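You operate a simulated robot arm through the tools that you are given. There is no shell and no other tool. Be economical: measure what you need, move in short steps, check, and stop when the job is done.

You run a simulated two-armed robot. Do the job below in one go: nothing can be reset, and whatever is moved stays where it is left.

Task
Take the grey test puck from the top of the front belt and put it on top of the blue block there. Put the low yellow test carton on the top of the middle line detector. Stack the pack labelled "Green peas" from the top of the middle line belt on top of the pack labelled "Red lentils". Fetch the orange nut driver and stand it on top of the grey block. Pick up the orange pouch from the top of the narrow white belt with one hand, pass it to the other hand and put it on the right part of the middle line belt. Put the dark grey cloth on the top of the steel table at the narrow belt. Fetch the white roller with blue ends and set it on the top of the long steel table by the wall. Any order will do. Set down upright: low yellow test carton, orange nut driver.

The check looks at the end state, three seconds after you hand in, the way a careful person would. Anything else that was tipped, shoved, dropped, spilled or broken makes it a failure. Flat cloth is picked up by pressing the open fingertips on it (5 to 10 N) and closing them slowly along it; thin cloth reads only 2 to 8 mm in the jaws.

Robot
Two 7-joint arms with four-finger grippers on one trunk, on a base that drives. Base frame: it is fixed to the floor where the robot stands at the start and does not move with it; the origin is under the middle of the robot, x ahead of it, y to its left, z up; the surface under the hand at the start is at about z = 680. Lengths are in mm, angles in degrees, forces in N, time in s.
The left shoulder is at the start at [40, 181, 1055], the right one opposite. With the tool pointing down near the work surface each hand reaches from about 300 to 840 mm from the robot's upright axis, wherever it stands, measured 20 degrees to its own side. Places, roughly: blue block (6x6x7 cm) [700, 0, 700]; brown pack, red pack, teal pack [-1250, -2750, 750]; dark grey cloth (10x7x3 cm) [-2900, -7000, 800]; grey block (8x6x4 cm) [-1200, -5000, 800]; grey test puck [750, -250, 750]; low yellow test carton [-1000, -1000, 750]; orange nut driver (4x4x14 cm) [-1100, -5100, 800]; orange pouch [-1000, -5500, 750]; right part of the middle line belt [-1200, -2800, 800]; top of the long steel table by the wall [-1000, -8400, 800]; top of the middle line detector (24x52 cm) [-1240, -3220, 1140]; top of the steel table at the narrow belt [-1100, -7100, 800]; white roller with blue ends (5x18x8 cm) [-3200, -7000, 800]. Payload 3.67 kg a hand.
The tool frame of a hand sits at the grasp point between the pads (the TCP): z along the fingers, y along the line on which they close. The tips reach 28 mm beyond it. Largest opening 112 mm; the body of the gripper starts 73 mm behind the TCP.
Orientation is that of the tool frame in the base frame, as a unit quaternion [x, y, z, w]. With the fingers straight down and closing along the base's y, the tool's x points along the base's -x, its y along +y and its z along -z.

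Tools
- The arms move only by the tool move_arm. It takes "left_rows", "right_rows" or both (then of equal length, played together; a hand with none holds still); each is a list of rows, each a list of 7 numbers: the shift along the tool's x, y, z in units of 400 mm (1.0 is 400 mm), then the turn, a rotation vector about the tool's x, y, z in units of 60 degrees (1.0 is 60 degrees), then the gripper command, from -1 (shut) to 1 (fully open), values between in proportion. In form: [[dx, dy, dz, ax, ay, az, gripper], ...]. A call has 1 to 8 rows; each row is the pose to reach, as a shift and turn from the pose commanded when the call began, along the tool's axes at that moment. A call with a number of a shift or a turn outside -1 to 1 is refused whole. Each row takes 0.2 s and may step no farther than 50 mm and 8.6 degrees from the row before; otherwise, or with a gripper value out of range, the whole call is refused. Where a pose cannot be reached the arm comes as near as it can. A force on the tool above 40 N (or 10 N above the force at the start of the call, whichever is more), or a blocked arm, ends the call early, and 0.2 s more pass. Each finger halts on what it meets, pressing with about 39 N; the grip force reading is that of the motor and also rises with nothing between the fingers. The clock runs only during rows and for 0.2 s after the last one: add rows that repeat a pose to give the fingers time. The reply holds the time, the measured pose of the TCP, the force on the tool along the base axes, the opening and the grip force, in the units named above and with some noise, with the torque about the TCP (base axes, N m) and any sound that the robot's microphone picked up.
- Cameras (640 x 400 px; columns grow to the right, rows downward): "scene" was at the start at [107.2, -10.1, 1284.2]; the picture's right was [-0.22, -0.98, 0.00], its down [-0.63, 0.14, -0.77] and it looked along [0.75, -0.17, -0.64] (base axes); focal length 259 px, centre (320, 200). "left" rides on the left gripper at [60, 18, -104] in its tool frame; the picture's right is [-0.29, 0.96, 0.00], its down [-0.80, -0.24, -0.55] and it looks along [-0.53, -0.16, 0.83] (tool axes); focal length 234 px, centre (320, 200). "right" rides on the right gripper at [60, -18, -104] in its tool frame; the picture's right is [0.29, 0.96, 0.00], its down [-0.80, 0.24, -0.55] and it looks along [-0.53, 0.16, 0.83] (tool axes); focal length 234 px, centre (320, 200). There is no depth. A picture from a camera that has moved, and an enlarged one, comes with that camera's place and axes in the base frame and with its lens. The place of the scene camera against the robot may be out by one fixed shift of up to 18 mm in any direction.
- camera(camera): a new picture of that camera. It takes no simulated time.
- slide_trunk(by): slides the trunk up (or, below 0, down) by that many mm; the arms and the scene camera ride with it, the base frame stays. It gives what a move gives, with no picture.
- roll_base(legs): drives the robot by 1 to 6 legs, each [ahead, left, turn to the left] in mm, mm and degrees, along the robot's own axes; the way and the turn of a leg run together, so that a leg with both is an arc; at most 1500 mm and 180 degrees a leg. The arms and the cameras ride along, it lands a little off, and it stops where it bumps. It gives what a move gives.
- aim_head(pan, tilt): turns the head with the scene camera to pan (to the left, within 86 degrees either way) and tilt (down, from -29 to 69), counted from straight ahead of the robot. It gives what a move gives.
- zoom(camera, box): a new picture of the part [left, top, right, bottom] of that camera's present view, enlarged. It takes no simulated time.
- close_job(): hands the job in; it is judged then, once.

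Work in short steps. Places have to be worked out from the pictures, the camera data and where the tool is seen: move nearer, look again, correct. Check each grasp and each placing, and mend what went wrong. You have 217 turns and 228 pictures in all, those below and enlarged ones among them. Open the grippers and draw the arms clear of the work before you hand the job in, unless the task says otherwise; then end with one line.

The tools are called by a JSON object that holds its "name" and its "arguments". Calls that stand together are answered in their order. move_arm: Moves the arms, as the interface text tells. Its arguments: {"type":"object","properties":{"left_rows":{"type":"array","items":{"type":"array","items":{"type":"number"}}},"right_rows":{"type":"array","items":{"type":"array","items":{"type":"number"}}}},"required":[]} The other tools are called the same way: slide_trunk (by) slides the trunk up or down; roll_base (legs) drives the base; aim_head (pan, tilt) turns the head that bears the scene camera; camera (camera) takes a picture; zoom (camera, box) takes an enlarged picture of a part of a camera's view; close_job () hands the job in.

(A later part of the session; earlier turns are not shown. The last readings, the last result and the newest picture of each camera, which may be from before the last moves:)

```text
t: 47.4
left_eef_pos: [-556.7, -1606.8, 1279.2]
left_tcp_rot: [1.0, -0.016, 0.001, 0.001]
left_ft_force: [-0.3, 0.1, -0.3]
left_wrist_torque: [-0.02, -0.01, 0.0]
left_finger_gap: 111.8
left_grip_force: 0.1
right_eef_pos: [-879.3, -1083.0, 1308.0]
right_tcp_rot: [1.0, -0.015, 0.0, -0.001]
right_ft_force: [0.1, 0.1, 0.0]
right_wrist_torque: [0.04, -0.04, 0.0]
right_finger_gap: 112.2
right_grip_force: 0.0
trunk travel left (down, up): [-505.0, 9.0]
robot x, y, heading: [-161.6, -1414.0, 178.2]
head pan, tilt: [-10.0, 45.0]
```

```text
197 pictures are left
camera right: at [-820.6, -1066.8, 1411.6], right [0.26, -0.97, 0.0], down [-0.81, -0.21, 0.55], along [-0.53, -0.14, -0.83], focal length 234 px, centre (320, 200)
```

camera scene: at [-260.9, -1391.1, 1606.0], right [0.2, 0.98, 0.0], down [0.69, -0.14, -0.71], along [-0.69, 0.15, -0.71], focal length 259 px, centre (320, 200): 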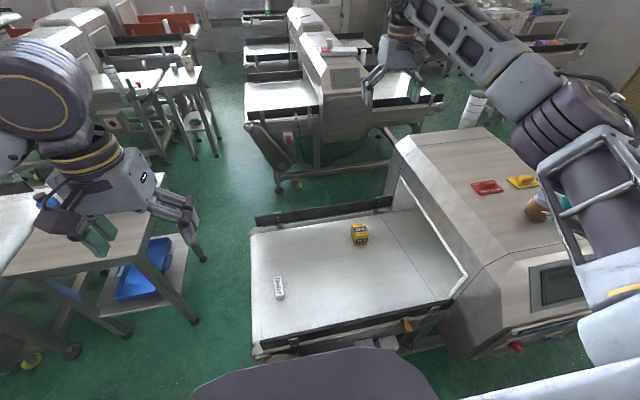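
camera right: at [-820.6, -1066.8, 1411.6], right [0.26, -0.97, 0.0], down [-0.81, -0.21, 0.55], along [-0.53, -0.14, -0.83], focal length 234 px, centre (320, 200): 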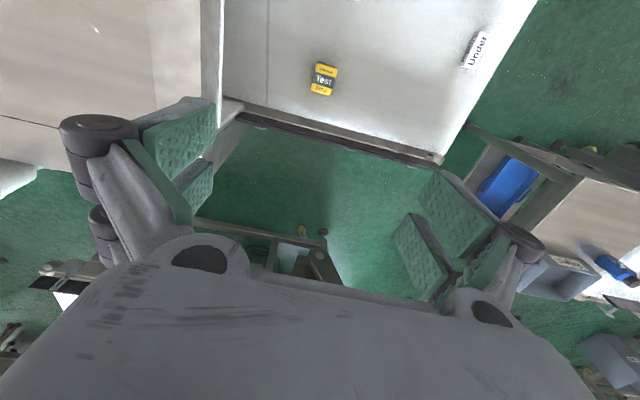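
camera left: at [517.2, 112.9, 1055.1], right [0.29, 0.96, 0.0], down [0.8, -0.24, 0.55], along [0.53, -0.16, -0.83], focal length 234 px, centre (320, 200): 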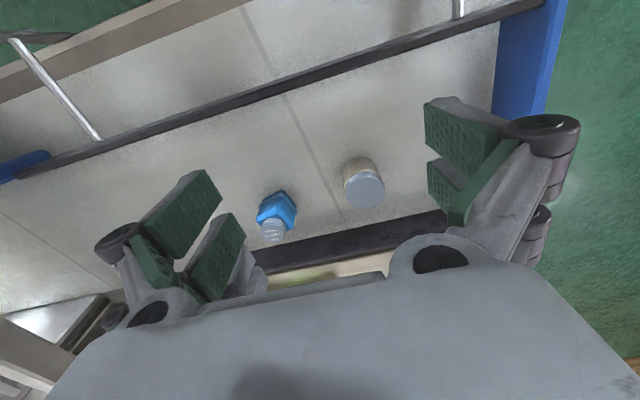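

Elbow is high enough. I lower the trunk 230 mm, then look at the carton from nearer.

{"name": "slide_trunk", "arguments": {"by": -230}}

{"name": "move_arm", "arguments": {"right_rows": [[-0.02, 0.03, 0.1, 0, 0, 0, 1], [-0.02, 0.03, 0.2, 0, 0, 0, 1], [-0.02, 0.03, 0.3, 0, 0, 0, 1], [-0.02, 0.03, 0.4, 0, 0, 0, 1], [-0.02, 0.03, 0.5, 0, 0, 0, 1]]}}

{"name": "camera", "arguments": {"camera": "right"}}

{"name": "camera", "arguments": {"camera": "scene"}}

```text
t: 49.9
left_eef_pos: [-554.4, -1606.4, 1050.5]
left_tcp_rot: [1.0, -0.016, 0.0, 0.001]
left_ft_force: [-0.2, 0.1, -0.4]
left_wrist_torque: [0.01, 0.01, 0.04]
left_finger_gap: 111.8
left_grip_force: 0.0
right_eef_pos: [-878.3, -1083.0, 1080.5]
right_tcp_rot: [1.0, -0.017, 0.0, 0.0]
right_ft_force: [-0.1, 0.4, -0.4]
right_wrist_torque: [-0.02, 0.01, -0.01]
right_finger_gap: 112.2
right_grip_force: 0.0
trunk travel left (down, up): [-275.0, 239.0]
robot x, y, heading: [-162.3, -1419.0, 178.1]
head pan, tilt: [-10.0, 45.0]
```

```text
t: 51.1
left_eef_pos: [-555.1, -1604.7, 1049.2]
left_tcp_rot: [1.0, -0.016, 0.001, 0.0]
left_ft_force: [-0.8, -0.2, 0.4]
left_wrist_torque: [-0.04, 0.0, -0.01]
left_finger_gap: 111.9
left_grip_force: 0.0
right_eef_pos: [-885.7, -1093.6, 878.5]
right_tcp_rot: [1.0, -0.016, 0.0, -0.001]
right_ft_force: [-0.3, 0.0, -0.2]
right_wrist_torque: [-0.01, -0.06, 0.0]
right_finger_gap: 112.1
right_grip_force: 0.1
trunk travel left (down, up): [-275.0, 239.0]
robot x, y, heading: [-165.8, -1419.6, 178.5]
head pan, tilt: [-10.0, 45.0]
```

```text
196 pictures are left
camera right: at [-826.3, -1076.5, 982.4], right [0.26, -0.97, 0.0], down [-0.8, -0.21, 0.55], along [-0.54, -0.14, -0.83], focal length 234 px, centre (320, 200)
```

right: 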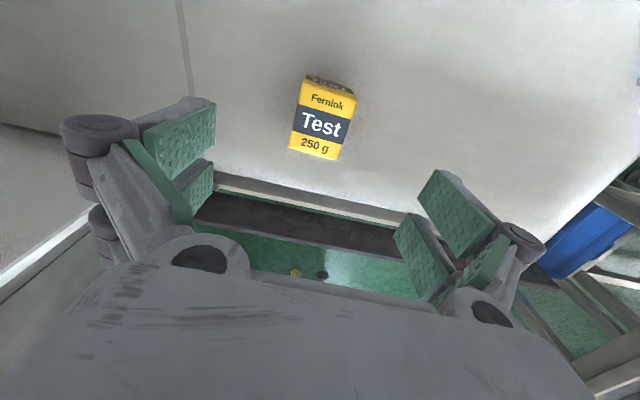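

```text
195 pictures are left
camera scene: at [-259.5, -1390.3, 1376.2], right [0.2, 0.98, 0.0], down [0.69, -0.14, -0.71], along [-0.69, 0.14, -0.71], focal length 259 px, centre (320, 200)
```

scene: 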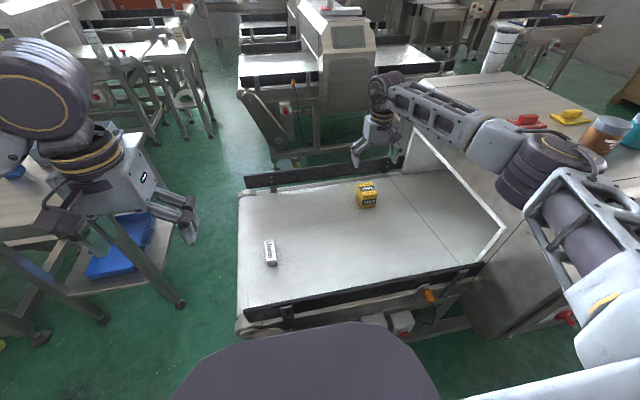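

The carton is about 53x70 mm with its centre near (-890, -1093) and turned 4.5° from the hand. I turn to match and lower around it.

{"name": "move_arm", "arguments": {"right_rows": [[-0.01, 0, 0.1, 0, 0, -0.07, 1], [-0.01, 0, 0.2, 0, 0, -0.07, 1], [-0.01, 0, 0.28, 0, 0, -0.07, 1], [-0.01, 0, 0.28, 0, 0, -0.07, 1]]}}

{"name": "camera", "arguments": {"camera": "right"}}

{"name": "camera", "arguments": {"camera": "scene"}}

```text
t: 52.1
left_eef_pos: [-553.9, -1606.8, 1050.2]
left_tcp_rot: [1.0, -0.015, 0.0, 0.0]
left_ft_force: [-0.2, -0.1, 0.2]
left_wrist_torque: [0.02, 0.02, 0.01]
left_finger_gap: 112.0
left_grip_force: 0.2
right_eef_pos: [-888.8, -1096.2, 769.1]
right_tcp_rot: [1.0, 0.021, 0.0, 0.0]
right_ft_force: [-0.3, -0.5, -0.4]
right_wrist_torque: [-0.01, -0.02, 0.02]
right_finger_gap: 111.9
right_grip_force: 0.1
trunk travel left (down, up): [-275.0, 239.0]
robot x, y, heading: [-163.6, -1413.7, 178.3]
head pan, tilt: [-10.0, 45.0]
```

```text
194 pictures are left
camera right: at [-829.5, -1074.5, 871.6], right [0.33, -0.94, 0.0], down [-0.79, -0.27, 0.55], along [-0.52, -0.18, -0.83], focal length 234 px, centre (320, 200)
```

right: 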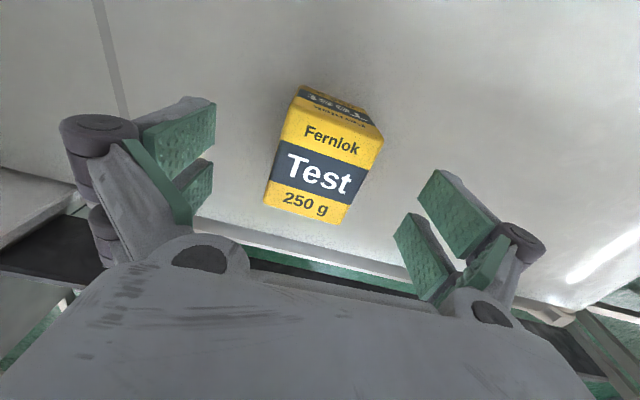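

```text
193 pictures are left
camera scene: at [-258.7, -1390.6, 1376.3], right [0.2, 0.98, 0.0], down [0.69, -0.14, -0.71], along [-0.69, 0.14, -0.71], focal length 259 px, centre (320, 200)
```

scene: 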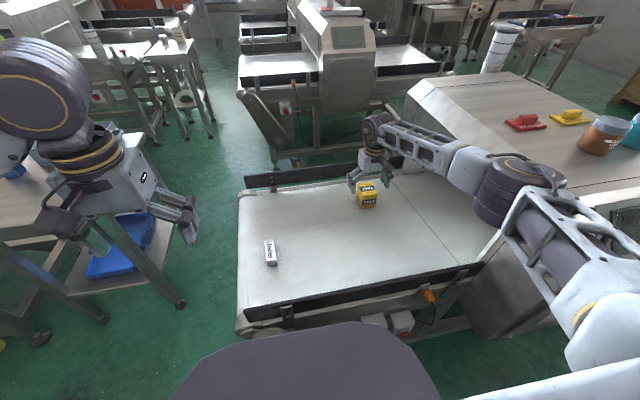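

It's well aligned and centred. I lower to z ≈ 725 and close.

{"name": "move_arm", "arguments": {"right_rows": [[0.003, 0, 0.06, 0, 0, 0, 1], [0.003, 0, 0.11, 0, 0, 0, 0.6], [0.003, 0, 0.115, 0, 0, 0, 0.2], [0.003, 0, 0.115, 0, 0, 0, -0.5], [0.003, 0, 0.115, 0, 0, 0, -0.5], [0.003, 0, 0.115, 0, 0, 0, -0.5]]}}

{"name": "camera", "arguments": {"camera": "right"}}

```text
t: 53.5
left_eef_pos: [-554.7, -1605.9, 1050.6]
left_tcp_rot: [1.0, -0.016, 0.0, 0.0]
left_ft_force: [-0.2, 0.1, 0.0]
left_wrist_torque: [0.0, 0.02, 0.02]
left_finger_gap: 112.3
left_grip_force: 0.1
right_eef_pos: [-888.9, -1094.9, 723.9]
right_tcp_rot: [1.0, 0.021, 0.0, 0.0]
right_ft_force: [-1.7, -0.5, 1.5]
right_wrist_torque: [-0.13, 0.16, -0.01]
right_finger_gap: 54.8
right_grip_force: 38.9
trunk travel left (down, up): [-275.0, 239.0]
robot x, y, heading: [-161.3, -1415.4, 178.4]
head pan, tilt: [-10.0, 45.0]
```

```text
192 pictures are left
camera right: at [-829.6, -1073.6, 825.7], right [0.33, -0.94, 0.0], down [-0.79, -0.27, 0.55], along [-0.52, -0.18, -0.83], focal length 234 px, centre (320, 200)
```

right: 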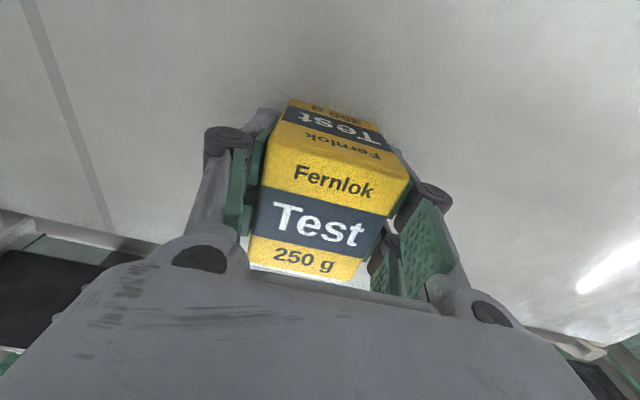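

Gripped at 54.8 mm. I lift, raise the trunk and check the hold.

{"name": "move_arm", "arguments": {"right_rows": [[0, 0, -0.05, 0, 0, 0, -0.6], [0, 0, -0.1, 0, 0, 0, -0.6], [0, 0, -0.15, 0, 0, 0, -0.6], [0, 0, -0.23, 0, 0, 0, -0.6], [0, 0, -0.31, 0, 0, 0, -0.6], [0, 0, -0.4, 0, 0, 0, -0.6]]}}

{"name": "slide_trunk", "arguments": {"by": 230}}

{"name": "move_arm", "arguments": {"right_rows": [[0.107, 0.033, 0, 0, 0, 0, -0.6], [0.214, 0.066, 0, 0, 0, 0, -0.6], [0.32, 0.1, 0, 0, 0, 0, -0.6], [0.427, 0.132, 0, 0, 0, 0, -0.6], [0.534, 0.165, 0, 0, 0, 0, -0.6], [0.64, 0.2, 0, 0, 0, 0, -0.6], [0.747, 0.23, 0, 0, 0, 0, -0.6], [0.85, 0.23, 0, 0, 0, 0, -0.6]]}}

{"name": "aim_head", "arguments": {"pan": 60, "tilt": 35}}

{"name": "camera", "arguments": {"camera": "scene"}}

{"name": "camera", "arguments": {"camera": "right"}}

```text
t: 54.9
left_eef_pos: [-555.1, -1605.8, 1050.8]
left_tcp_rot: [1.0, -0.014, 0.0, 0.0]
left_ft_force: [0.5, 0.2, 0.6]
left_wrist_torque: [0.03, 0.02, -0.03]
left_finger_gap: 111.9
left_grip_force: 0.0
right_eef_pos: [-890.1, -1097.1, 881.1]
right_tcp_rot: [1.0, 0.021, 0.0, -0.001]
right_ft_force: [0.1, 0.7, -3.1]
right_wrist_torque: [0.01, -0.01, 0.02]
right_finger_gap: 54.8
right_grip_force: 38.8
trunk travel left (down, up): [-275.0, 239.0]
robot x, y, heading: [-160.2, -1416.8, 178.2]
head pan, tilt: [-10.0, 45.0]
```

```text
t: 57.3
left_eef_pos: [-555.0, -1605.8, 1280.0]
left_tcp_rot: [1.0, -0.016, 0.001, 0.0]
left_ft_force: [0.4, -0.2, -0.3]
left_wrist_torque: [0.0, 0.0, 0.03]
left_finger_gap: 112.2
left_grip_force: 0.1
right_eef_pos: [-890.3, -1095.6, 1109.6]
right_tcp_rot: [1.0, 0.02, 0.002, 0.0]
right_ft_force: [0.3, -0.4, -2.3]
right_wrist_torque: [-0.01, 0.01, 0.0]
right_finger_gap: 54.9
right_grip_force: 39.1
trunk travel left (down, up): [-505.0, 9.0]
robot x, y, heading: [-165.4, -1416.8, 178.1]
head pan, tilt: [-10.0, 45.0]
```

```text
t: 59.1
left_eef_pos: [-553.2, -1605.4, 1281.2]
left_tcp_rot: [1.0, -0.016, -0.001, 0.0]
left_ft_force: [0.4, -0.5, -0.3]
left_wrist_torque: [-0.04, 0.03, 0.01]
left_finger_gap: 111.9
left_grip_force: 0.0
right_eef_pos: [-546.8, -1172.8, 1110.4]
right_tcp_rot: [1.0, 0.02, -0.001, -0.001]
right_ft_force: [-0.1, 0.4, -1.9]
right_wrist_torque: [0.0, 0.02, 0.03]
right_finger_gap: 54.9
right_grip_force: 38.3
trunk travel left (down, up): [-505.0, 9.0]
robot x, y, heading: [-166.2, -1412.4, 178.4]
head pan, tilt: [-10.0, 45.0]
```

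```text
t: 60.5
left_eef_pos: [-554.3, -1605.4, 1278.9]
left_tcp_rot: [1.0, -0.016, 0.0, -0.001]
left_ft_force: [-0.5, 0.4, 0.0]
left_wrist_torque: [-0.01, 0.0, 0.01]
left_finger_gap: 112.2
left_grip_force: 0.1
right_eef_pos: [-549.2, -1174.9, 1108.6]
right_tcp_rot: [1.0, 0.019, 0.0, 0.001]
right_ft_force: [0.6, -0.7, -1.9]
right_wrist_torque: [0.0, -0.04, 0.01]
right_finger_gap: 54.8
right_grip_force: 38.9
trunk travel left (down, up): [-505.0, 9.0]
robot x, y, heading: [-167.4, -1418.0, 178.1]
head pan, tilt: [60.0, 35.0]
```

```text
191 pictures are left
camera scene: at [-226.3, -1482.1, 1620.9], right [-0.85, 0.53, 0.0], down [0.3, 0.49, -0.82], along [-0.43, -0.7, -0.57], focal length 259 px, centre (320, 200)
```

scene: 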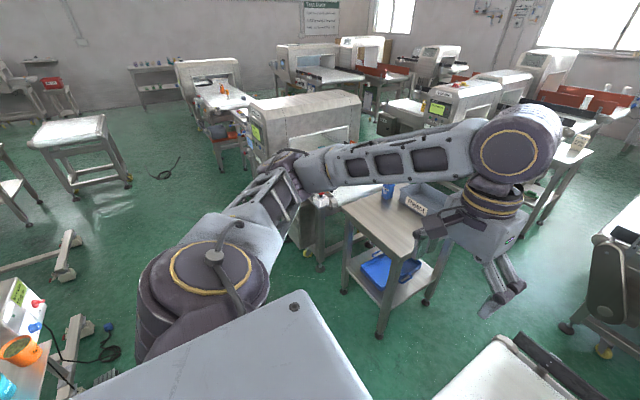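

```text
190 pictures are left
camera right: at [-490.7, -1153.5, 1211.6], right [0.33, -0.94, 0.0], down [-0.79, -0.27, 0.55], along [-0.52, -0.18, -0.83], focal length 234 px, centre (320, 200)
```

right: 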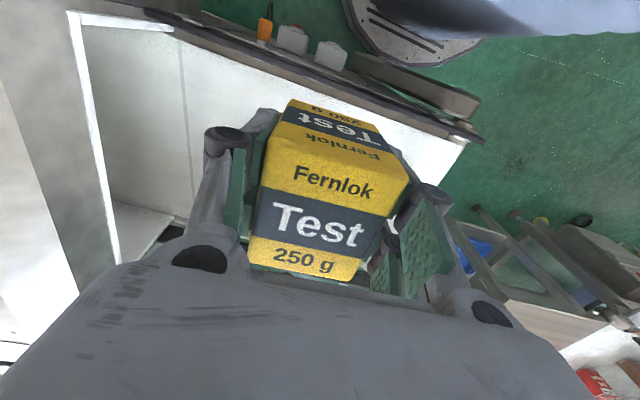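

Carton held well. I raise the right hand for clearance and strafe left along the aisle to the detector.

{"name": "move_arm", "arguments": {"right_rows": [[0, 0, -0.1, 0, 0, 0, -0.6], [0, 0, -0.2, 0, 0, 0, -0.6], [0, 0, -0.3, 0, 0, 0, -0.6], [0, 0, -0.4, 0, 0, 0, -0.6], [0, 0, -0.48, 0, 0, 0, -0.6]]}}

{"name": "roll_base", "arguments": {"legs": [[0, 1400, 0], [150, 400, 0]]}}

{"name": "aim_head", "arguments": {"pan": 20, "tilt": 40}}

{"name": "camera", "arguments": {"camera": "scene"}}

```text
t: 61.7
left_eef_pos: [-554.8, -1606.6, 1280.6]
left_tcp_rot: [1.0, -0.015, 0.0, 0.0]
left_ft_force: [-0.3, 0.0, 0.7]
left_wrist_torque: [0.02, -0.01, 0.01]
left_finger_gap: 112.0
left_grip_force: 0.0
right_eef_pos: [-547.6, -1175.1, 1303.0]
right_tcp_rot: [1.0, 0.021, 0.0, 0.001]
right_ft_force: [-0.9, 0.5, -2.5]
right_wrist_torque: [0.01, 0.0, 0.02]
right_finger_gap: 55.0
right_grip_force: 39.0
trunk travel left (down, up): [-505.0, 9.0]
robot x, y, heading: [-161.7, -1415.3, 178.0]
head pan, tilt: [60.0, 35.0]
```

```text
t: 71.1
left_eef_pos: [-766.4, -3401.7, 1279.6]
left_tcp_rot: [1.0, -0.015, 0.001, 0.0]
left_ft_force: [0.3, -0.1, 0.4]
left_wrist_torque: [-0.03, 0.01, -0.01]
left_finger_gap: 112.0
left_grip_force: 0.1
right_eef_pos: [-761.4, -2970.1, 1301.9]
right_tcp_rot: [1.0, 0.02, -0.001, 0.0]
right_ft_force: [-0.3, 0.2, -2.8]
right_wrist_torque: [-0.03, -0.01, 0.0]
right_finger_gap: 54.7
right_grip_force: 39.0
trunk travel left (down, up): [-505.0, 9.0]
robot x, y, heading: [-374.2, -3215.4, 178.1]
head pan, tilt: [60.0, 35.0]
```

```text
t: 72.2
left_eef_pos: [-767.0, -3401.8, 1280.4]
left_tcp_rot: [1.0, -0.015, 0.0, 0.001]
left_ft_force: [0.5, -0.5, -1.4]
left_wrist_torque: [-0.03, -0.01, 0.0]
left_finger_gap: 112.0
left_grip_force: 0.1
right_eef_pos: [-760.7, -2970.2, 1302.2]
right_tcp_rot: [1.0, 0.021, -0.001, -0.001]
right_ft_force: [-0.5, 0.5, -2.6]
right_wrist_torque: [0.01, 0.02, 0.02]
right_finger_gap: 54.5
right_grip_force: 38.4
trunk travel left (down, up): [-505.0, 9.0]
robot x, y, heading: [-374.6, -3214.3, 178.3]
head pan, tilt: [20.0, 40.0]
```

```text
189 pictures are left
camera scene: at [-472.6, -3230.2, 1613.4], right [-0.31, 0.95, 0.0], down [0.61, 0.2, -0.77], along [-0.73, -0.24, -0.64], focal length 259 px, centre (320, 200)
```

scene: 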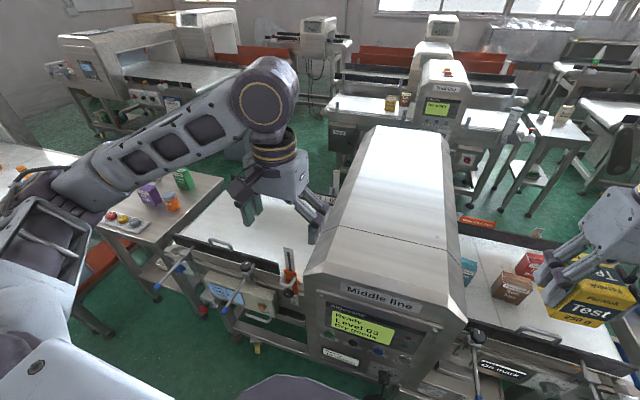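

The detector top spans about x -980…-1500, y -3340…-3080 at z 1140. I move in a little and bring the carton over (-1120, -3205).

{"name": "roll_base", "arguments": {"legs": [[60, 100, 0]]}}

{"name": "move_arm", "arguments": {"right_rows": [[-0.1, 0.04, 0, 0, 0, 0, -0.6], [-0.2, 0.08, 0, 0, 0, 0, -0.6], [-0.3, 0.12, 0, 0, 0, 0, -0.6], [-0.4, 0.16, 0, 0, 0, 0, -0.6], [-0.5, 0.2, 0, 0, 0, 0, -0.6], [-0.6, 0.24, 0, 0, 0, 0, -0.6], [-0.7, 0.28, 0, 0, 0, 0, -0.6], [-0.764, 0.307, 0, 0, 0, 0, -0.6]]}}

{"name": "camera", "arguments": {"camera": "scene"}}

{"name": "camera", "arguments": {"camera": "right"}}

```text
t: 73.4
left_eef_pos: [-830.0, -3497.4, 1279.4]
left_tcp_rot: [1.0, -0.015, 0.0, 0.0]
left_ft_force: [0.3, 0.3, 0.0]
left_wrist_torque: [-0.02, 0.01, 0.01]
left_finger_gap: 112.0
left_grip_force: 0.0
right_eef_pos: [-825.3, -3067.6, 1300.9]
right_tcp_rot: [1.0, 0.021, -0.001, 0.0]
right_ft_force: [0.2, -0.3, -2.6]
right_wrist_torque: [-0.01, 0.01, 0.03]
right_finger_gap: 54.4
right_grip_force: 38.9
trunk travel left (down, up): [-505.0, 9.0]
robot x, y, heading: [-437.4, -3311.8, 178.2]
head pan, tilt: [20.0, 40.0]
```

```text
t: 75.2
left_eef_pos: [-832.1, -3501.3, 1278.6]
left_tcp_rot: [1.0, -0.014, 0.001, -0.001]
left_ft_force: [0.3, -0.5, -0.3]
left_wrist_torque: [0.05, -0.01, 0.02]
left_finger_gap: 112.3
left_grip_force: 0.1
right_eef_pos: [-1125.1, -3203.3, 1297.5]
right_tcp_rot: [1.0, 0.021, 0.001, -0.002]
right_ft_force: [-0.1, -0.1, -2.2]
right_wrist_torque: [-0.01, -0.02, 0.02]
right_finger_gap: 54.8
right_grip_force: 38.8
trunk travel left (down, up): [-505.0, 9.0]
robot x, y, heading: [-442.3, -3310.6, 178.4]
head pan, tilt: [20.0, 40.0]
```

```text
188 pictures are left
camera scene: at [-537.9, -3329.0, 1613.2], right [-0.31, 0.95, 0.0], down [0.61, 0.2, -0.77], along [-0.73, -0.24, -0.64], focal length 259 px, centre (320, 200)
```

scene: 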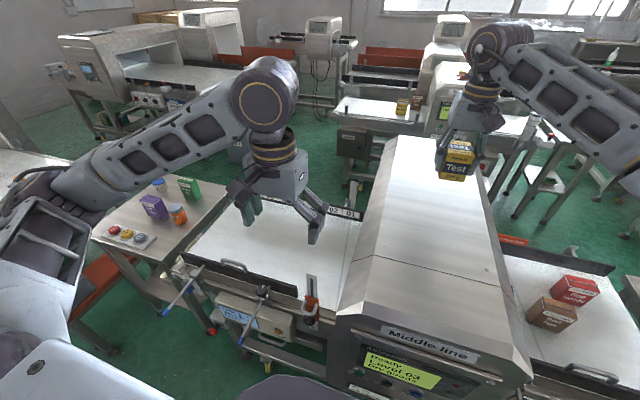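

```text
187 pictures are left
camera right: at [-1067.0, -3183.6, 1401.5], right [0.33, -0.94, 0.0], down [-0.79, -0.27, 0.55], along [-0.52, -0.18, -0.83], focal length 234 px, centre (320, 200)
```

right: 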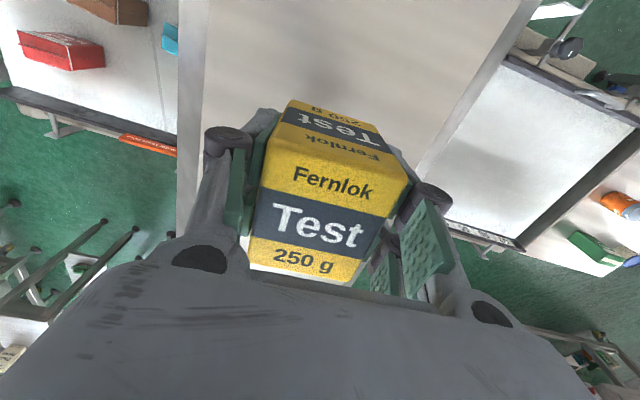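

It's over the detector top. I lower to about 1205 first.

{"name": "move_arm", "arguments": {"right_rows": [[0, 0, 0.1, 0, 0, 0, -0.6], [0, 0, 0.2, 0, 0, 0, -0.6], [0, 0, 0.24, 0, 0, 0, -0.6], [0, 0, 0.255, 0, 0, 0, -0.6], [0, 0, 0.265, 0, 0, 0, -0.6]]}}

{"name": "camera", "arguments": {"camera": "scene"}}

```text
t: 76.4
left_eef_pos: [-832.4, -3499.9, 1279.2]
left_tcp_rot: [1.0, -0.015, 0.0, 0.0]
left_ft_force: [0.2, 0.2, 0.7]
left_wrist_torque: [-0.02, -0.03, 0.01]
left_finger_gap: 112.1
left_grip_force: 0.0
right_eef_pos: [-1126.9, -3204.6, 1193.6]
right_tcp_rot: [1.0, 0.023, 0.0, 0.0]
right_ft_force: [-0.2, -0.3, -2.0]
right_wrist_torque: [-0.02, 0.01, -0.01]
right_finger_gap: 54.5
right_grip_force: 39.3
trunk travel left (down, up): [-505.0, 9.0]
robot x, y, heading: [-438.8, -3312.6, 178.2]
head pan, tilt: [20.0, 40.0]
```

```text
186 pictures are left
camera scene: at [-537.7, -3327.9, 1613.3], right [-0.31, 0.95, 0.0], down [0.61, 0.2, -0.77], along [-0.73, -0.24, -0.64], focal length 259 px, centre (320, 200)
```

scene: 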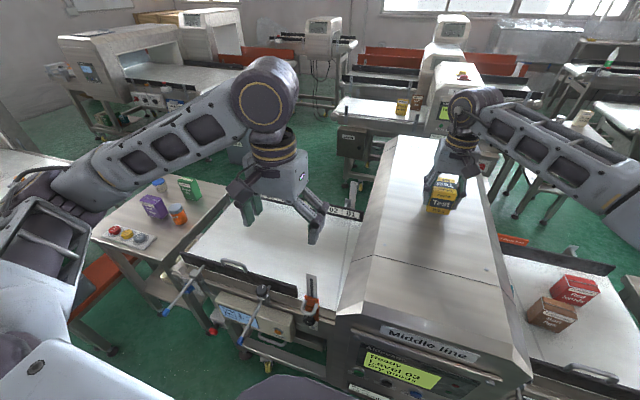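

Very near. I creep down in 3 mm steps.

{"name": "move_arm", "arguments": {"right_rows": [[0, 0, 0.008, 0, 0, 0, -0.6], [0, 0, 0.016, 0, 0, 0, -0.6], [0, 0, 0.024, 0, 0, 0, -0.6]]}}

```text
t: 77.2
left_eef_pos: [-830.7, -3499.9, 1279.9]
left_tcp_rot: [1.0, -0.015, 0.0, 0.0]
left_ft_force: [0.2, 0.8, 0.2]
left_wrist_torque: [0.03, 0.01, -0.02]
left_finger_gap: 111.9
left_grip_force: 0.1
right_eef_pos: [-1125.7, -3203.8, 1186.2]
right_tcp_rot: [1.0, 0.021, 0.001, 0.0]
right_ft_force: [0.2, -0.4, -2.3]
right_wrist_torque: [-0.03, 0.0, 0.01]
right_finger_gap: 54.8
right_grip_force: 38.6
trunk travel left (down, up): [-505.0, 9.0]
robot x, y, heading: [-439.8, -3310.9, 178.5]
head pan, tilt: [20.0, 40.0]
```

{"name": "move_arm", "arguments": {"right_rows": [[0, 0, 0.007, 0, 0, 0, -0.6], [0, 0, 0.014, 0, 0, 0, -0.6], [0, 0, 0.021, 0, 0, 0, -0.6]]}}

```text
t: 78.0
left_eef_pos: [-827.7, -3499.3, 1281.1]
left_tcp_rot: [1.0, -0.015, -0.001, 0.0]
left_ft_force: [0.4, 0.3, 0.4]
left_wrist_torque: [-0.01, 0.01, -0.02]
left_finger_gap: 111.9
left_grip_force: 0.0
right_eef_pos: [-1126.4, -3204.8, 1182.5]
right_tcp_rot: [1.0, 0.022, -0.004, 0.001]
right_ft_force: [-8.7, 4.1, 31.5]
right_wrist_torque: [0.24, -0.68, 0.14]
right_finger_gap: 54.7
right_grip_force: 39.0
trunk travel left (down, up): [-505.0, 9.0]
robot x, y, heading: [-438.8, -3308.7, 178.4]
head pan, tilt: [20.0, 40.0]
```

Contact. I ease 2 mm up, release and lift.

{"name": "move_arm", "arguments": {"right_rows": [[0, 0, -0.007, 0, 0, 0, -0.6], [0, 0, -0.007, 0, 0, 0, 0.15], [0, 0, -0.007, 0, 0, 0, 0.4], [0, 0, -0.007, 0, 0, 0, 0.4], [0, 0, -0.1, 0, 0, 0, 0.4], [0, 0, -0.2, 0, 0, 0, 0.4], [0, 0, -0.3, 0, 0, 0, 0.4]]}}

{"name": "camera", "arguments": {"camera": "right"}}

{"name": "camera", "arguments": {"camera": "scene"}}

```text
t: 79.6
left_eef_pos: [-829.9, -3500.6, 1280.0]
left_tcp_rot: [1.0, -0.015, 0.0, -0.001]
left_ft_force: [-1.0, 0.6, 0.0]
left_wrist_torque: [0.0, -0.01, 0.01]
left_finger_gap: 111.9
left_grip_force: 0.1
right_eef_pos: [-1120.9, -3203.8, 1299.5]
right_tcp_rot: [1.0, 0.022, 0.002, 0.0]
right_ft_force: [0.1, -0.3, 0.0]
right_wrist_torque: [0.01, 0.02, 0.03]
right_finger_gap: 78.3
right_grip_force: 0.1
trunk travel left (down, up): [-505.0, 9.0]
robot x, y, heading: [-439.4, -3308.6, 178.4]
head pan, tilt: [20.0, 40.0]
```

```text
185 pictures are left
camera right: at [-1063.6, -3181.7, 1401.5], right [0.33, -0.94, 0.0], down [-0.79, -0.27, 0.55], along [-0.52, -0.18, -0.83], focal length 234 px, centre (320, 200)
```

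right: 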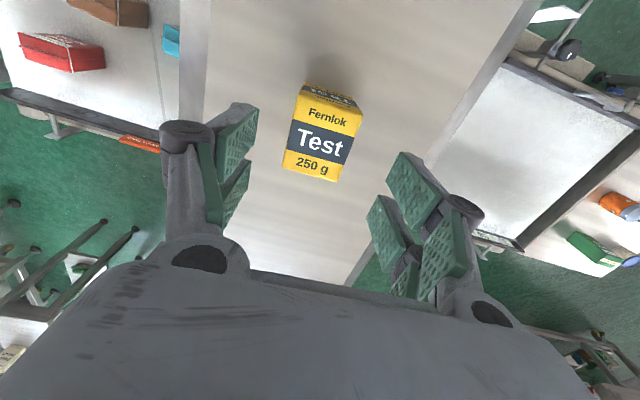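

```text
184 pictures are left
camera scene: at [-536.4, -3328.1, 1613.4], right [-0.31, 0.95, 0.0], down [0.61, 0.2, -0.77], along [-0.73, -0.24, -0.64], focal length 259 px, centre (320, 200)
```

scene: 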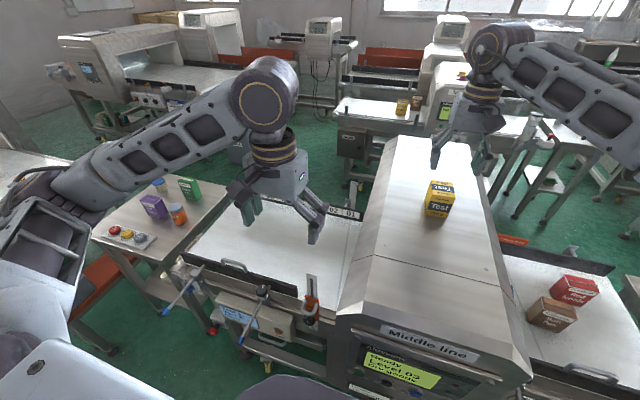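

The carton stands upright on the detector. I retract the hand and move right to face the packs.

{"name": "move_arm", "arguments": {"right_rows": [[0.1, -0.03, 0, 0, 0, 0, 0.4], [0.2, -0.06, 0, 0, 0, 0, 0.4], [0.3, -0.09, 0, 0, 0, 0, 0.4], [0.4, -0.12, 0, 0, 0, 0, 0.4], [0.5, -0.15, 0, 0, 0, 0, 0.4], [0.6, -0.18, 0, 0, 0, 0, 0.4], [0.7, -0.21, 0, 0, 0, 0, 0.4]]}}

{"name": "roll_base", "arguments": {"legs": [[-40, -500, 0]]}}

{"name": "aim_head", "arguments": {"pan": 0, "tilt": 45}}

{"name": "camera", "arguments": {"camera": "scene"}}

```text
t: 81.2
left_eef_pos: [-828.2, -3498.8, 1280.0]
left_tcp_rot: [1.0, -0.015, -0.001, 0.0]
left_ft_force: [0.5, -0.7, -0.6]
left_wrist_torque: [-0.02, 0.05, 0.01]
left_finger_gap: 112.0
left_grip_force: 0.0
right_eef_pos: [-847.8, -3109.4, 1296.3]
right_tcp_rot: [1.0, 0.021, -0.001, 0.001]
right_ft_force: [1.0, 0.1, -0.6]
right_wrist_torque: [-0.03, 0.02, 0.0]
right_finger_gap: 78.4
right_grip_force: 0.0
trunk travel left (down, up): [-505.0, 9.0]
robot x, y, heading: [-440.0, -3309.4, 178.3]
head pan, tilt: [20.0, 40.0]
```

```text
t: 84.2
left_eef_pos: [-775.2, -3003.7, 1279.2]
left_tcp_rot: [1.0, -0.02, 0.001, -0.001]
left_ft_force: [-0.6, 0.4, 0.3]
left_wrist_torque: [-0.01, -0.05, 0.03]
left_finger_gap: 111.9
left_grip_force: 0.0
right_eef_pos: [-791.3, -2611.7, 1297.4]
right_tcp_rot: [1.0, 0.015, 0.0, -0.001]
right_ft_force: [0.7, -0.2, 0.1]
right_wrist_torque: [0.03, 0.04, 0.01]
right_finger_gap: 78.5
right_grip_force: 0.0
trunk travel left (down, up): [-505.0, 9.0]
robot x, y, heading: [-381.7, -2814.5, 177.9]
head pan, tilt: [20.0, 40.0]
```

```text
t: 85.0
left_eef_pos: [-775.7, -3001.0, 1279.1]
left_tcp_rot: [1.0, -0.02, 0.0, 0.0]
left_ft_force: [1.0, 0.6, 0.3]
left_wrist_torque: [-0.02, -0.01, 0.02]
left_finger_gap: 112.0
left_grip_force: 0.1
right_eef_pos: [-790.7, -2610.2, 1296.2]
right_tcp_rot: [1.0, 0.016, 0.0, 0.0]
right_ft_force: [0.0, -0.3, 0.3]
right_wrist_torque: [0.0, 0.0, 0.02]
right_finger_gap: 78.3
right_grip_force: 0.1
trunk travel left (down, up): [-505.0, 9.0]
robot x, y, heading: [-383.9, -2820.0, 177.9]
head pan, tilt: [0.0, 45.0]
```

```text
183 pictures are left
camera scene: at [-480.2, -2802.4, 1606.1], right [0.04, 1.0, 0.0], down [0.71, -0.03, -0.71], along [-0.71, 0.03, -0.71], focal length 259 px, centre (320, 200)
```

scene: 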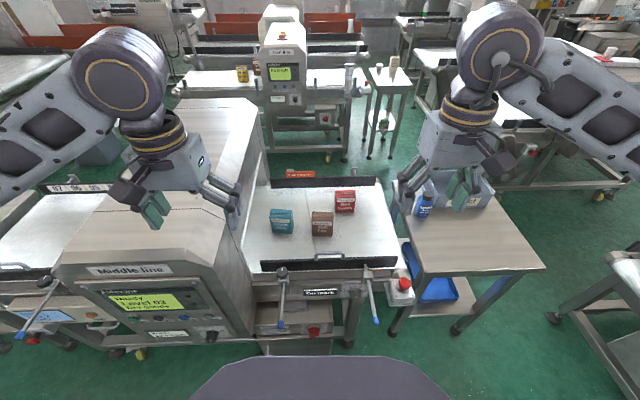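

Packs: teal about (-1167, -2928), brown (-1155, -2766), red (-1268, -2660). I raise the left hand out of the way, move closer and lower the trunk a bit.

{"name": "move_arm", "arguments": {"left_rows": [[0.1, 0, -0.08, 0, 0, 0, 1], [0.18, 0, -0.18, 0, 0, 0, 1], [0.18, 0, -0.3, 0, 0, 0, 1], [0.18, 0, -0.4, 0, 0, 0, 1], [0.18, 0, -0.5, 0, 0, 0, 1]]}}

{"name": "roll_base", "arguments": {"legs": [[125, 60, 0]]}}

{"name": "slide_trunk", "arguments": {"by": -180}}

{"name": "camera", "arguments": {"camera": "scene"}}

{"name": "camera", "arguments": {"camera": "right"}}

```text
refused: row 1 steps farther than a row can; nothing moved
```

```text
t: 86.4
left_eef_pos: [-903.2, -3057.1, 1280.3]
left_tcp_rot: [1.0, -0.021, -0.001, -0.001]
left_ft_force: [0.3, 0.4, 0.6]
left_wrist_torque: [0.0, 0.02, -0.01]
left_finger_gap: 112.0
left_grip_force: 0.1
right_eef_pos: [-918.4, -2664.4, 1297.8]
right_tcp_rot: [1.0, 0.015, -0.001, -0.001]
right_ft_force: [0.5, -0.4, 0.6]
right_wrist_torque: [0.01, 0.03, -0.02]
right_finger_gap: 78.2
right_grip_force: 0.1
trunk travel left (down, up): [-505.0, 9.0]
robot x, y, heading: [-511.3, -2871.2, 177.5]
head pan, tilt: [0.0, 45.0]
```

```text
t: 87.8
left_eef_pos: [-905.4, -3060.7, 1146.7]
left_tcp_rot: [1.0, -0.019, -0.004, 0.003]
left_ft_force: [-2.2, -4.2, 16.3]
left_wrist_torque: [-1.04, -0.22, -0.14]
left_finger_gap: 113.1
left_grip_force: 0.0
right_eef_pos: [-919.3, -2667.0, 1159.5]
right_tcp_rot: [1.0, 0.016, -0.001, -0.002]
right_ft_force: [0.5, 0.4, -0.3]
right_wrist_torque: [0.0, 0.0, 0.04]
right_finger_gap: 78.5
right_grip_force: 0.0
trunk travel left (down, up): [-370.0, 144.0]
robot x, y, heading: [-511.3, -2871.2, 177.5]
head pan, tilt: [0.0, 45.0]
stopped: the force on the tool passed its limit at 67 N (the readings are from after the stop); the commanded pose is now the measured one
```

```text
182 pictures are left
camera scene: at [-608.7, -2859.3, 1469.0], right [0.04, 1.0, 0.0], down [0.71, -0.03, -0.71], along [-0.71, 0.03, -0.71], focal length 259 px, centre (320, 200)
```

scene: 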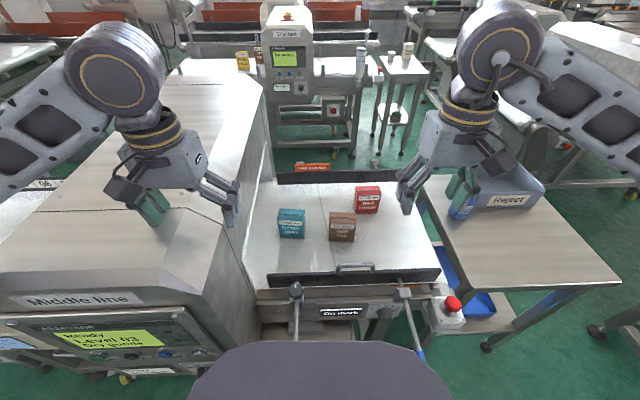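

```text
181 pictures are left
camera right: at [-860.5, -2646.6, 1262.8], right [0.32, -0.95, 0.0], down [-0.79, -0.27, 0.56], along [-0.53, -0.18, -0.83], focal length 234 px, centre (320, 200)
```

right: 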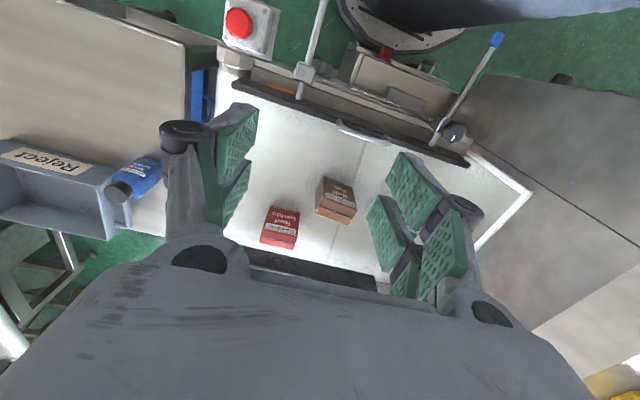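

My left-hand move was refused, so the left hand touched the detector's front slope; nothing seems shifted. I raise the left hand now.

{"name": "move_arm", "arguments": {"left_rows": [[0, 0, -0.1, 0, 0, 0, 1], [0, 0, -0.2, 0, 0, 0, 1], [0.05, 0, -0.3, 0, 0, 0, 1], [0.1, 0, -0.4, 0, 0, 0, 1], [0.15, 0, -0.5, 0, 0, 0, 1], [0.15, 0, -0.6, 0, 0, 0, 1]]}}

{"name": "zoom", "arguments": {"camera": "scene", "box": [240, 160, 440, 285]}}

{"name": "aim_head", "arguments": {"pan": 30, "tilt": 40}}

{"name": "camera", "arguments": {"camera": "scene"}}

```text
t: 89.2
left_eef_pos: [-845.4, -3060.0, 1390.1]
left_tcp_rot: [1.0, -0.019, -0.002, 0.002]
left_ft_force: [-0.5, -0.4, -0.5]
left_wrist_torque: [-0.03, 0.02, 0.01]
left_finger_gap: 112.1
left_grip_force: 0.2
right_eef_pos: [-922.0, -2665.5, 1160.4]
right_tcp_rot: [1.0, 0.016, 0.0, 0.001]
right_ft_force: [0.2, -0.1, -0.7]
right_wrist_torque: [0.0, 0.0, -0.03]
right_finger_gap: 78.6
right_grip_force: 0.1
trunk travel left (down, up): [-370.0, 144.0]
robot x, y, heading: [-514.7, -2869.0, 177.7]
head pan, tilt: [0.0, 45.0]
```

```text
3.20 times, centred on (340, 222) of scene
camera zoom: at [-610.0, -2857.6, 1470.2], right [0.04, 1.0, 0.0], down [0.71, -0.03, -0.71], along [-0.71, 0.03, -0.71], focal length 828 px, centre (256, 128)
```

zoom: 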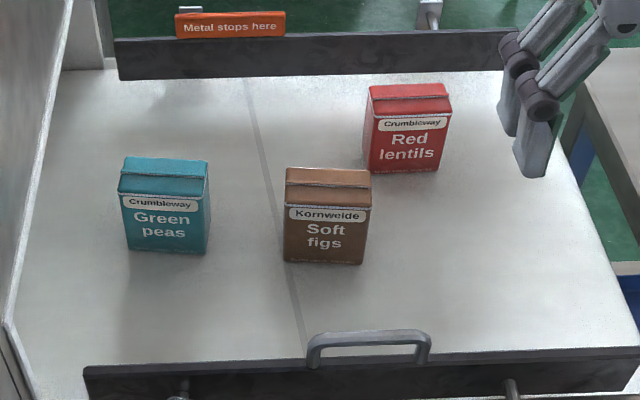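

```text
t: 90.1
left_eef_pos: [-846.6, -3062.1, 1388.1]
left_tcp_rot: [1.0, -0.02, -0.001, 0.004]
left_ft_force: [-1.1, -0.2, 0.0]
left_wrist_torque: [-0.02, 0.0, -0.01]
left_finger_gap: 111.8
left_grip_force: 0.2
right_eef_pos: [-920.8, -2666.3, 1160.0]
right_tcp_rot: [1.0, 0.016, 0.0, -0.001]
right_ft_force: [-0.5, 1.0, -0.9]
right_wrist_torque: [-0.01, 0.02, 0.0]
right_finger_gap: 78.6
right_grip_force: 0.0
trunk travel left (down, up): [-370.0, 144.0]
robot x, y, heading: [-512.0, -2871.6, 177.8]
head pan, tilt: [30.0, 40.0]
```

```text
179 pictures are left
camera scene: at [-604.4, -2901.4, 1477.3], right [-0.46, 0.89, 0.0], down [0.57, 0.3, -0.77], along [-0.68, -0.36, -0.64], focal length 259 px, centre (320, 200)
```

scene: 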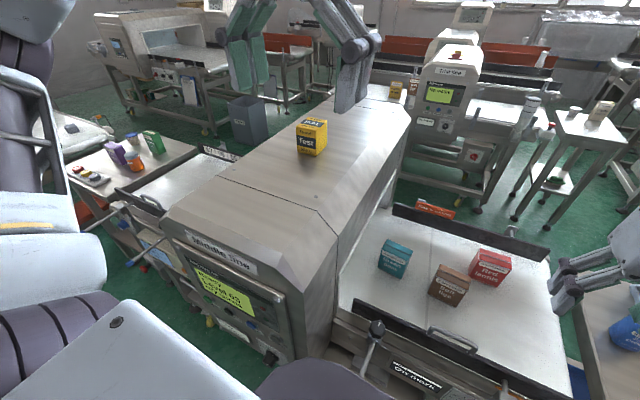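

The carton still stands and all packs are upright. I bring the right hand above the teal pack.

{"name": "move_arm", "arguments": {"right_rows": [[-0.07, 0.085, 0, 0, 0, 0, 1], [-0.14, 0.17, 0, 0, 0, 0, 1], [-0.21, 0.25, 0, 0, 0, 0, 1], [-0.29, 0.33, 0, 0, 0, 0, 1], [-0.37, 0.41, 0, 0, 0, 0, 1], [-0.45, 0.49, 0, 0, 0, 0, 1], [-0.53, 0.57, 0, 0, 0, 0, 1], [-0.61, 0.65, 0, 0, 0, 0, 1]]}}

{"name": "camera", "arguments": {"camera": "right"}}

```text
t: 91.9
left_eef_pos: [-845.2, -3064.8, 1389.4]
left_tcp_rot: [1.0, -0.021, -0.002, 0.002]
left_ft_force: [0.1, -0.2, 0.1]
left_wrist_torque: [0.06, 0.01, -0.01]
left_finger_gap: 111.8
left_grip_force: 0.0
right_eef_pos: [-1156.1, -2937.6, 1160.9]
right_tcp_rot: [1.0, 0.016, -0.001, -0.002]
right_ft_force: [0.4, -0.9, -0.1]
right_wrist_torque: [0.03, -0.04, 0.01]
right_finger_gap: 112.1
right_grip_force: 0.0
trunk travel left (down, up): [-370.0, 144.0]
robot x, y, heading: [-518.1, -2866.3, 177.5]
head pan, tilt: [30.0, 40.0]
```

```text
178 pictures are left
camera right: at [-1097.2, -2917.7, 1264.2], right [0.32, -0.95, 0.0], down [-0.79, -0.27, 0.55], along [-0.52, -0.17, -0.83], focal length 234 px, centre (320, 200)
```

right: 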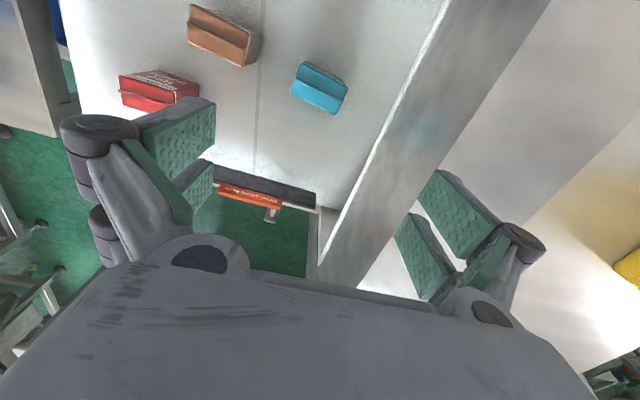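

Teal is centred near (-1164, -2938), and the detector wall is about 45 mm beyond the finger. I descend to 950 and look.

{"name": "move_arm", "arguments": {"right_rows": [[0, 0, 0.1, 0, 0, 0, 0.7], [0, -0.005, 0.2, 0, 0, 0, 0.7], [0, -0.005, 0.3, 0, 0, 0, 0.7], [0, -0.005, 0.4, 0, 0, 0, 0.7], [0, -0.005, 0.5, 0, 0, 0, 0.7]]}}

{"name": "camera", "arguments": {"camera": "right"}}

{"name": "camera", "arguments": {"camera": "scene"}}

```text
t: 93.1
left_eef_pos: [-847.6, -3062.0, 1389.7]
left_tcp_rot: [1.0, -0.021, -0.003, 0.003]
left_ft_force: [-0.3, 0.3, 0.9]
left_wrist_torque: [-0.04, -0.06, 0.02]
left_finger_gap: 111.9
left_grip_force: 0.1
right_eef_pos: [-1157.2, -2928.7, 964.0]
right_tcp_rot: [1.0, 0.016, 0.001, 0.0]
right_ft_force: [-0.7, 0.5, 0.0]
right_wrist_torque: [0.01, -0.03, 0.0]
right_finger_gap: 95.0
right_grip_force: 0.1
trunk travel left (down, up): [-370.0, 144.0]
robot x, y, heading: [-507.7, -2869.5, 177.5]
head pan, tilt: [30.0, 40.0]
```

```text
177 pictures are left
camera right: at [-1098.2, -2908.6, 1066.1], right [0.32, -0.95, 0.0], down [-0.79, -0.27, 0.55], along [-0.53, -0.18, -0.83], focal length 234 px, centre (320, 200)
```

right: 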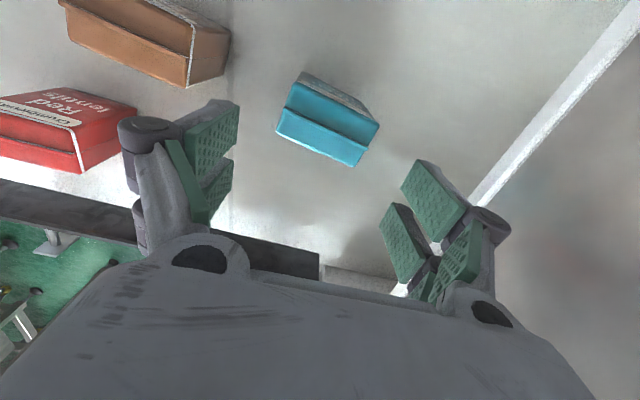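

```text
176 pictures are left
camera scene: at [-604.5, -2901.4, 1477.3], right [-0.46, 0.89, 0.0], down [0.57, 0.3, -0.77], along [-0.68, -0.36, -0.64], focal length 259 px, centre (320, 200)
```

scene: 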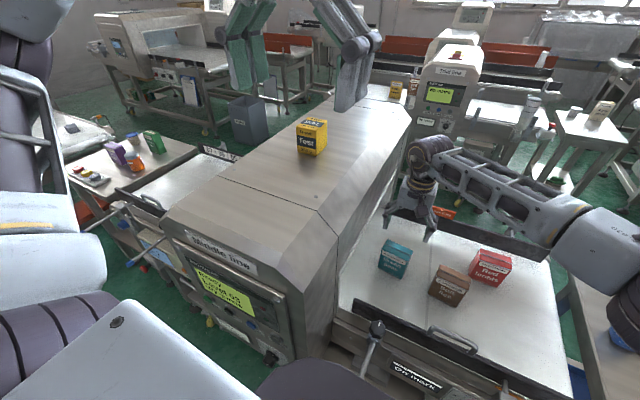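

Teal's top is about 90x47 mm at (-1164, -2939, 831), turned about 7° clockwise. I align the hand and go to just above it.

{"name": "move_arm", "arguments": {"right_rows": [[-0.01, 0.012, 0.05, 0, 0, 0.06, 1], [-0.018, 0.025, 0.1, 0, 0, 0.123, 1], [-0.018, 0.025, 0.19, 0, 0, 0.123, 1], [-0.018, 0.025, 0.19, 0, 0, 0.123, 1]]}}

{"name": "camera", "arguments": {"camera": "right"}}

```text
t: 94.1
left_eef_pos: [-846.8, -3063.0, 1389.3]
left_tcp_rot: [1.0, -0.02, -0.003, 0.003]
left_ft_force: [0.0, -0.5, 0.1]
left_wrist_torque: [0.0, 0.04, 0.01]
left_finger_gap: 112.1
left_grip_force: 0.1
right_eef_pos: [-1162.9, -2942.0, 884.1]
right_tcp_rot: [0.999, -0.049, -0.001, -0.001]
right_ft_force: [-0.2, 0.4, 0.1]
right_wrist_torque: [0.02, -0.03, 0.0]
right_finger_gap: 112.0
right_grip_force: 0.0
trunk travel left (down, up): [-370.0, 144.0]
robot x, y, heading: [-512.4, -2869.6, 177.7]
head pan, tilt: [30.0, 40.0]
```

```text
175 pictures are left
camera right: at [-1101.8, -2928.9, 987.3], right [0.19, -0.98, 0.0], down [-0.82, -0.16, 0.55], along [-0.54, -0.11, -0.83], focal length 234 px, centre (320, 200)
```

right: 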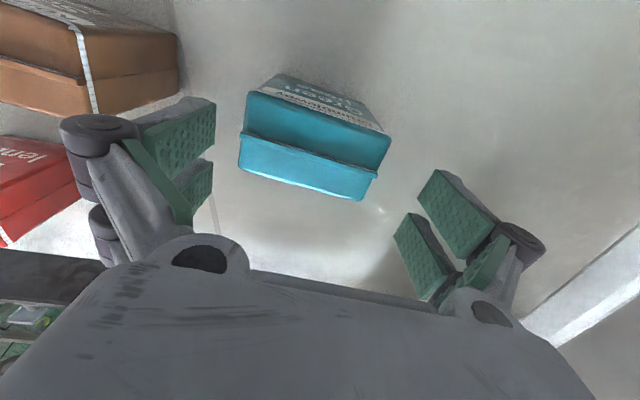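

Small correction: 8 mm to +y and 2° more. I lower to z ≈ 806 and close.

{"name": "move_arm", "arguments": {"right_rows": [[0, -0.018, 0.0, 0, 0, 0.03, 1], [0, -0.018, 0.1, 0, 0, 0.03, 1], [0, -0.018, 0.195, 0, 0, 0.03, 1], [0, -0.018, 0.195, 0, 0, 0.03, 0.7], [0, -0.018, 0.195, 0, 0, 0.03, 0.4], [0, -0.018, 0.195, 0, 0, 0.03, 0.3], [0, -0.018, 0.195, 0, 0, 0.03, 0.3]]}}

{"name": "camera", "arguments": {"camera": "right"}}

```text
t: 95.7
left_eef_pos: [-844.2, -3061.3, 1389.1]
left_tcp_rot: [1.0, -0.02, -0.003, 0.002]
left_ft_force: [0.2, 0.4, -0.9]
left_wrist_torque: [0.02, -0.01, -0.03]
left_finger_gap: 111.8
left_grip_force: 0.0
right_eef_pos: [-1164.0, -2935.6, 809.2]
right_tcp_rot: [0.998, -0.064, -0.003, 0.001]
right_ft_force: [-7.9, 1.9, 34.6]
right_wrist_torque: [0.07, -0.46, 0.22]
right_finger_gap: 100.0
right_grip_force: 38.8
trunk travel left (down, up): [-370.0, 144.0]
robot x, y, heading: [-510.8, -2868.6, 177.6]
head pan, tilt: [30.0, 40.0]
```

```text
174 pictures are left
camera right: at [-1102.6, -2924.7, 911.8], right [0.16, -0.99, 0.0], down [-0.82, -0.13, 0.56], along [-0.55, -0.09, -0.83], focal length 234 px, centre (320, 200)
```

right: 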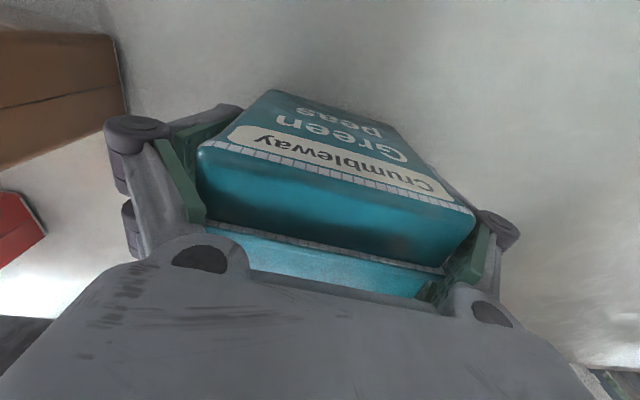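

The tips meet something at z≈781 with 35 N. I look closer before lifting.

{"name": "zoom", "arguments": {"camera": "scene", "box": [340, 200, 500, 300]}}

{"name": "zoom", "arguments": {"camera": "right", "box": [80, 70, 560, 370]}}

```text
4.00 times, centred on (420, 250) of scene
camera zoom: at [-601.1, -2900.9, 1477.7], right [-0.46, 0.89, 0.0], down [0.57, 0.3, -0.77], along [-0.68, -0.36, -0.64], focal length 1034 px, centre (-80, 0)
```

zoom: 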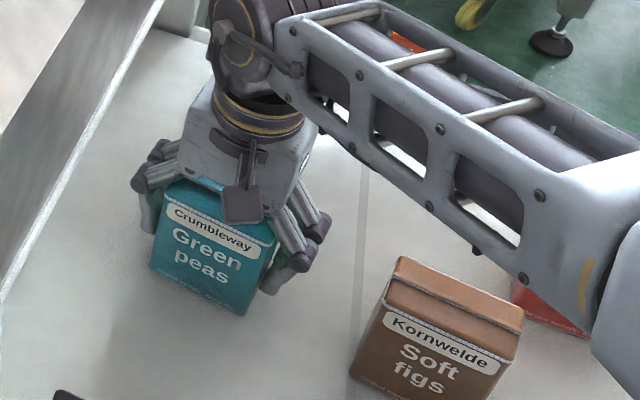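

```text
1.33 times, centred on (320, 220) of right
camera zoom: at [-1102.6, -2924.7, 911.8], right [0.16, -0.99, 0.0], down [-0.82, -0.13, 0.56], along [-0.55, -0.09, -0.83], focal length 312 px, centre (320, 173)
```

zoom: 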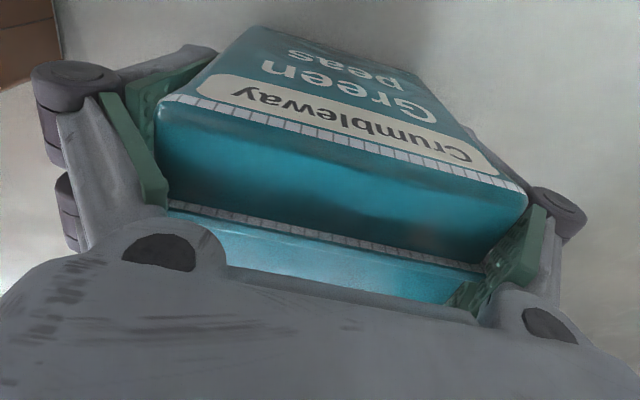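

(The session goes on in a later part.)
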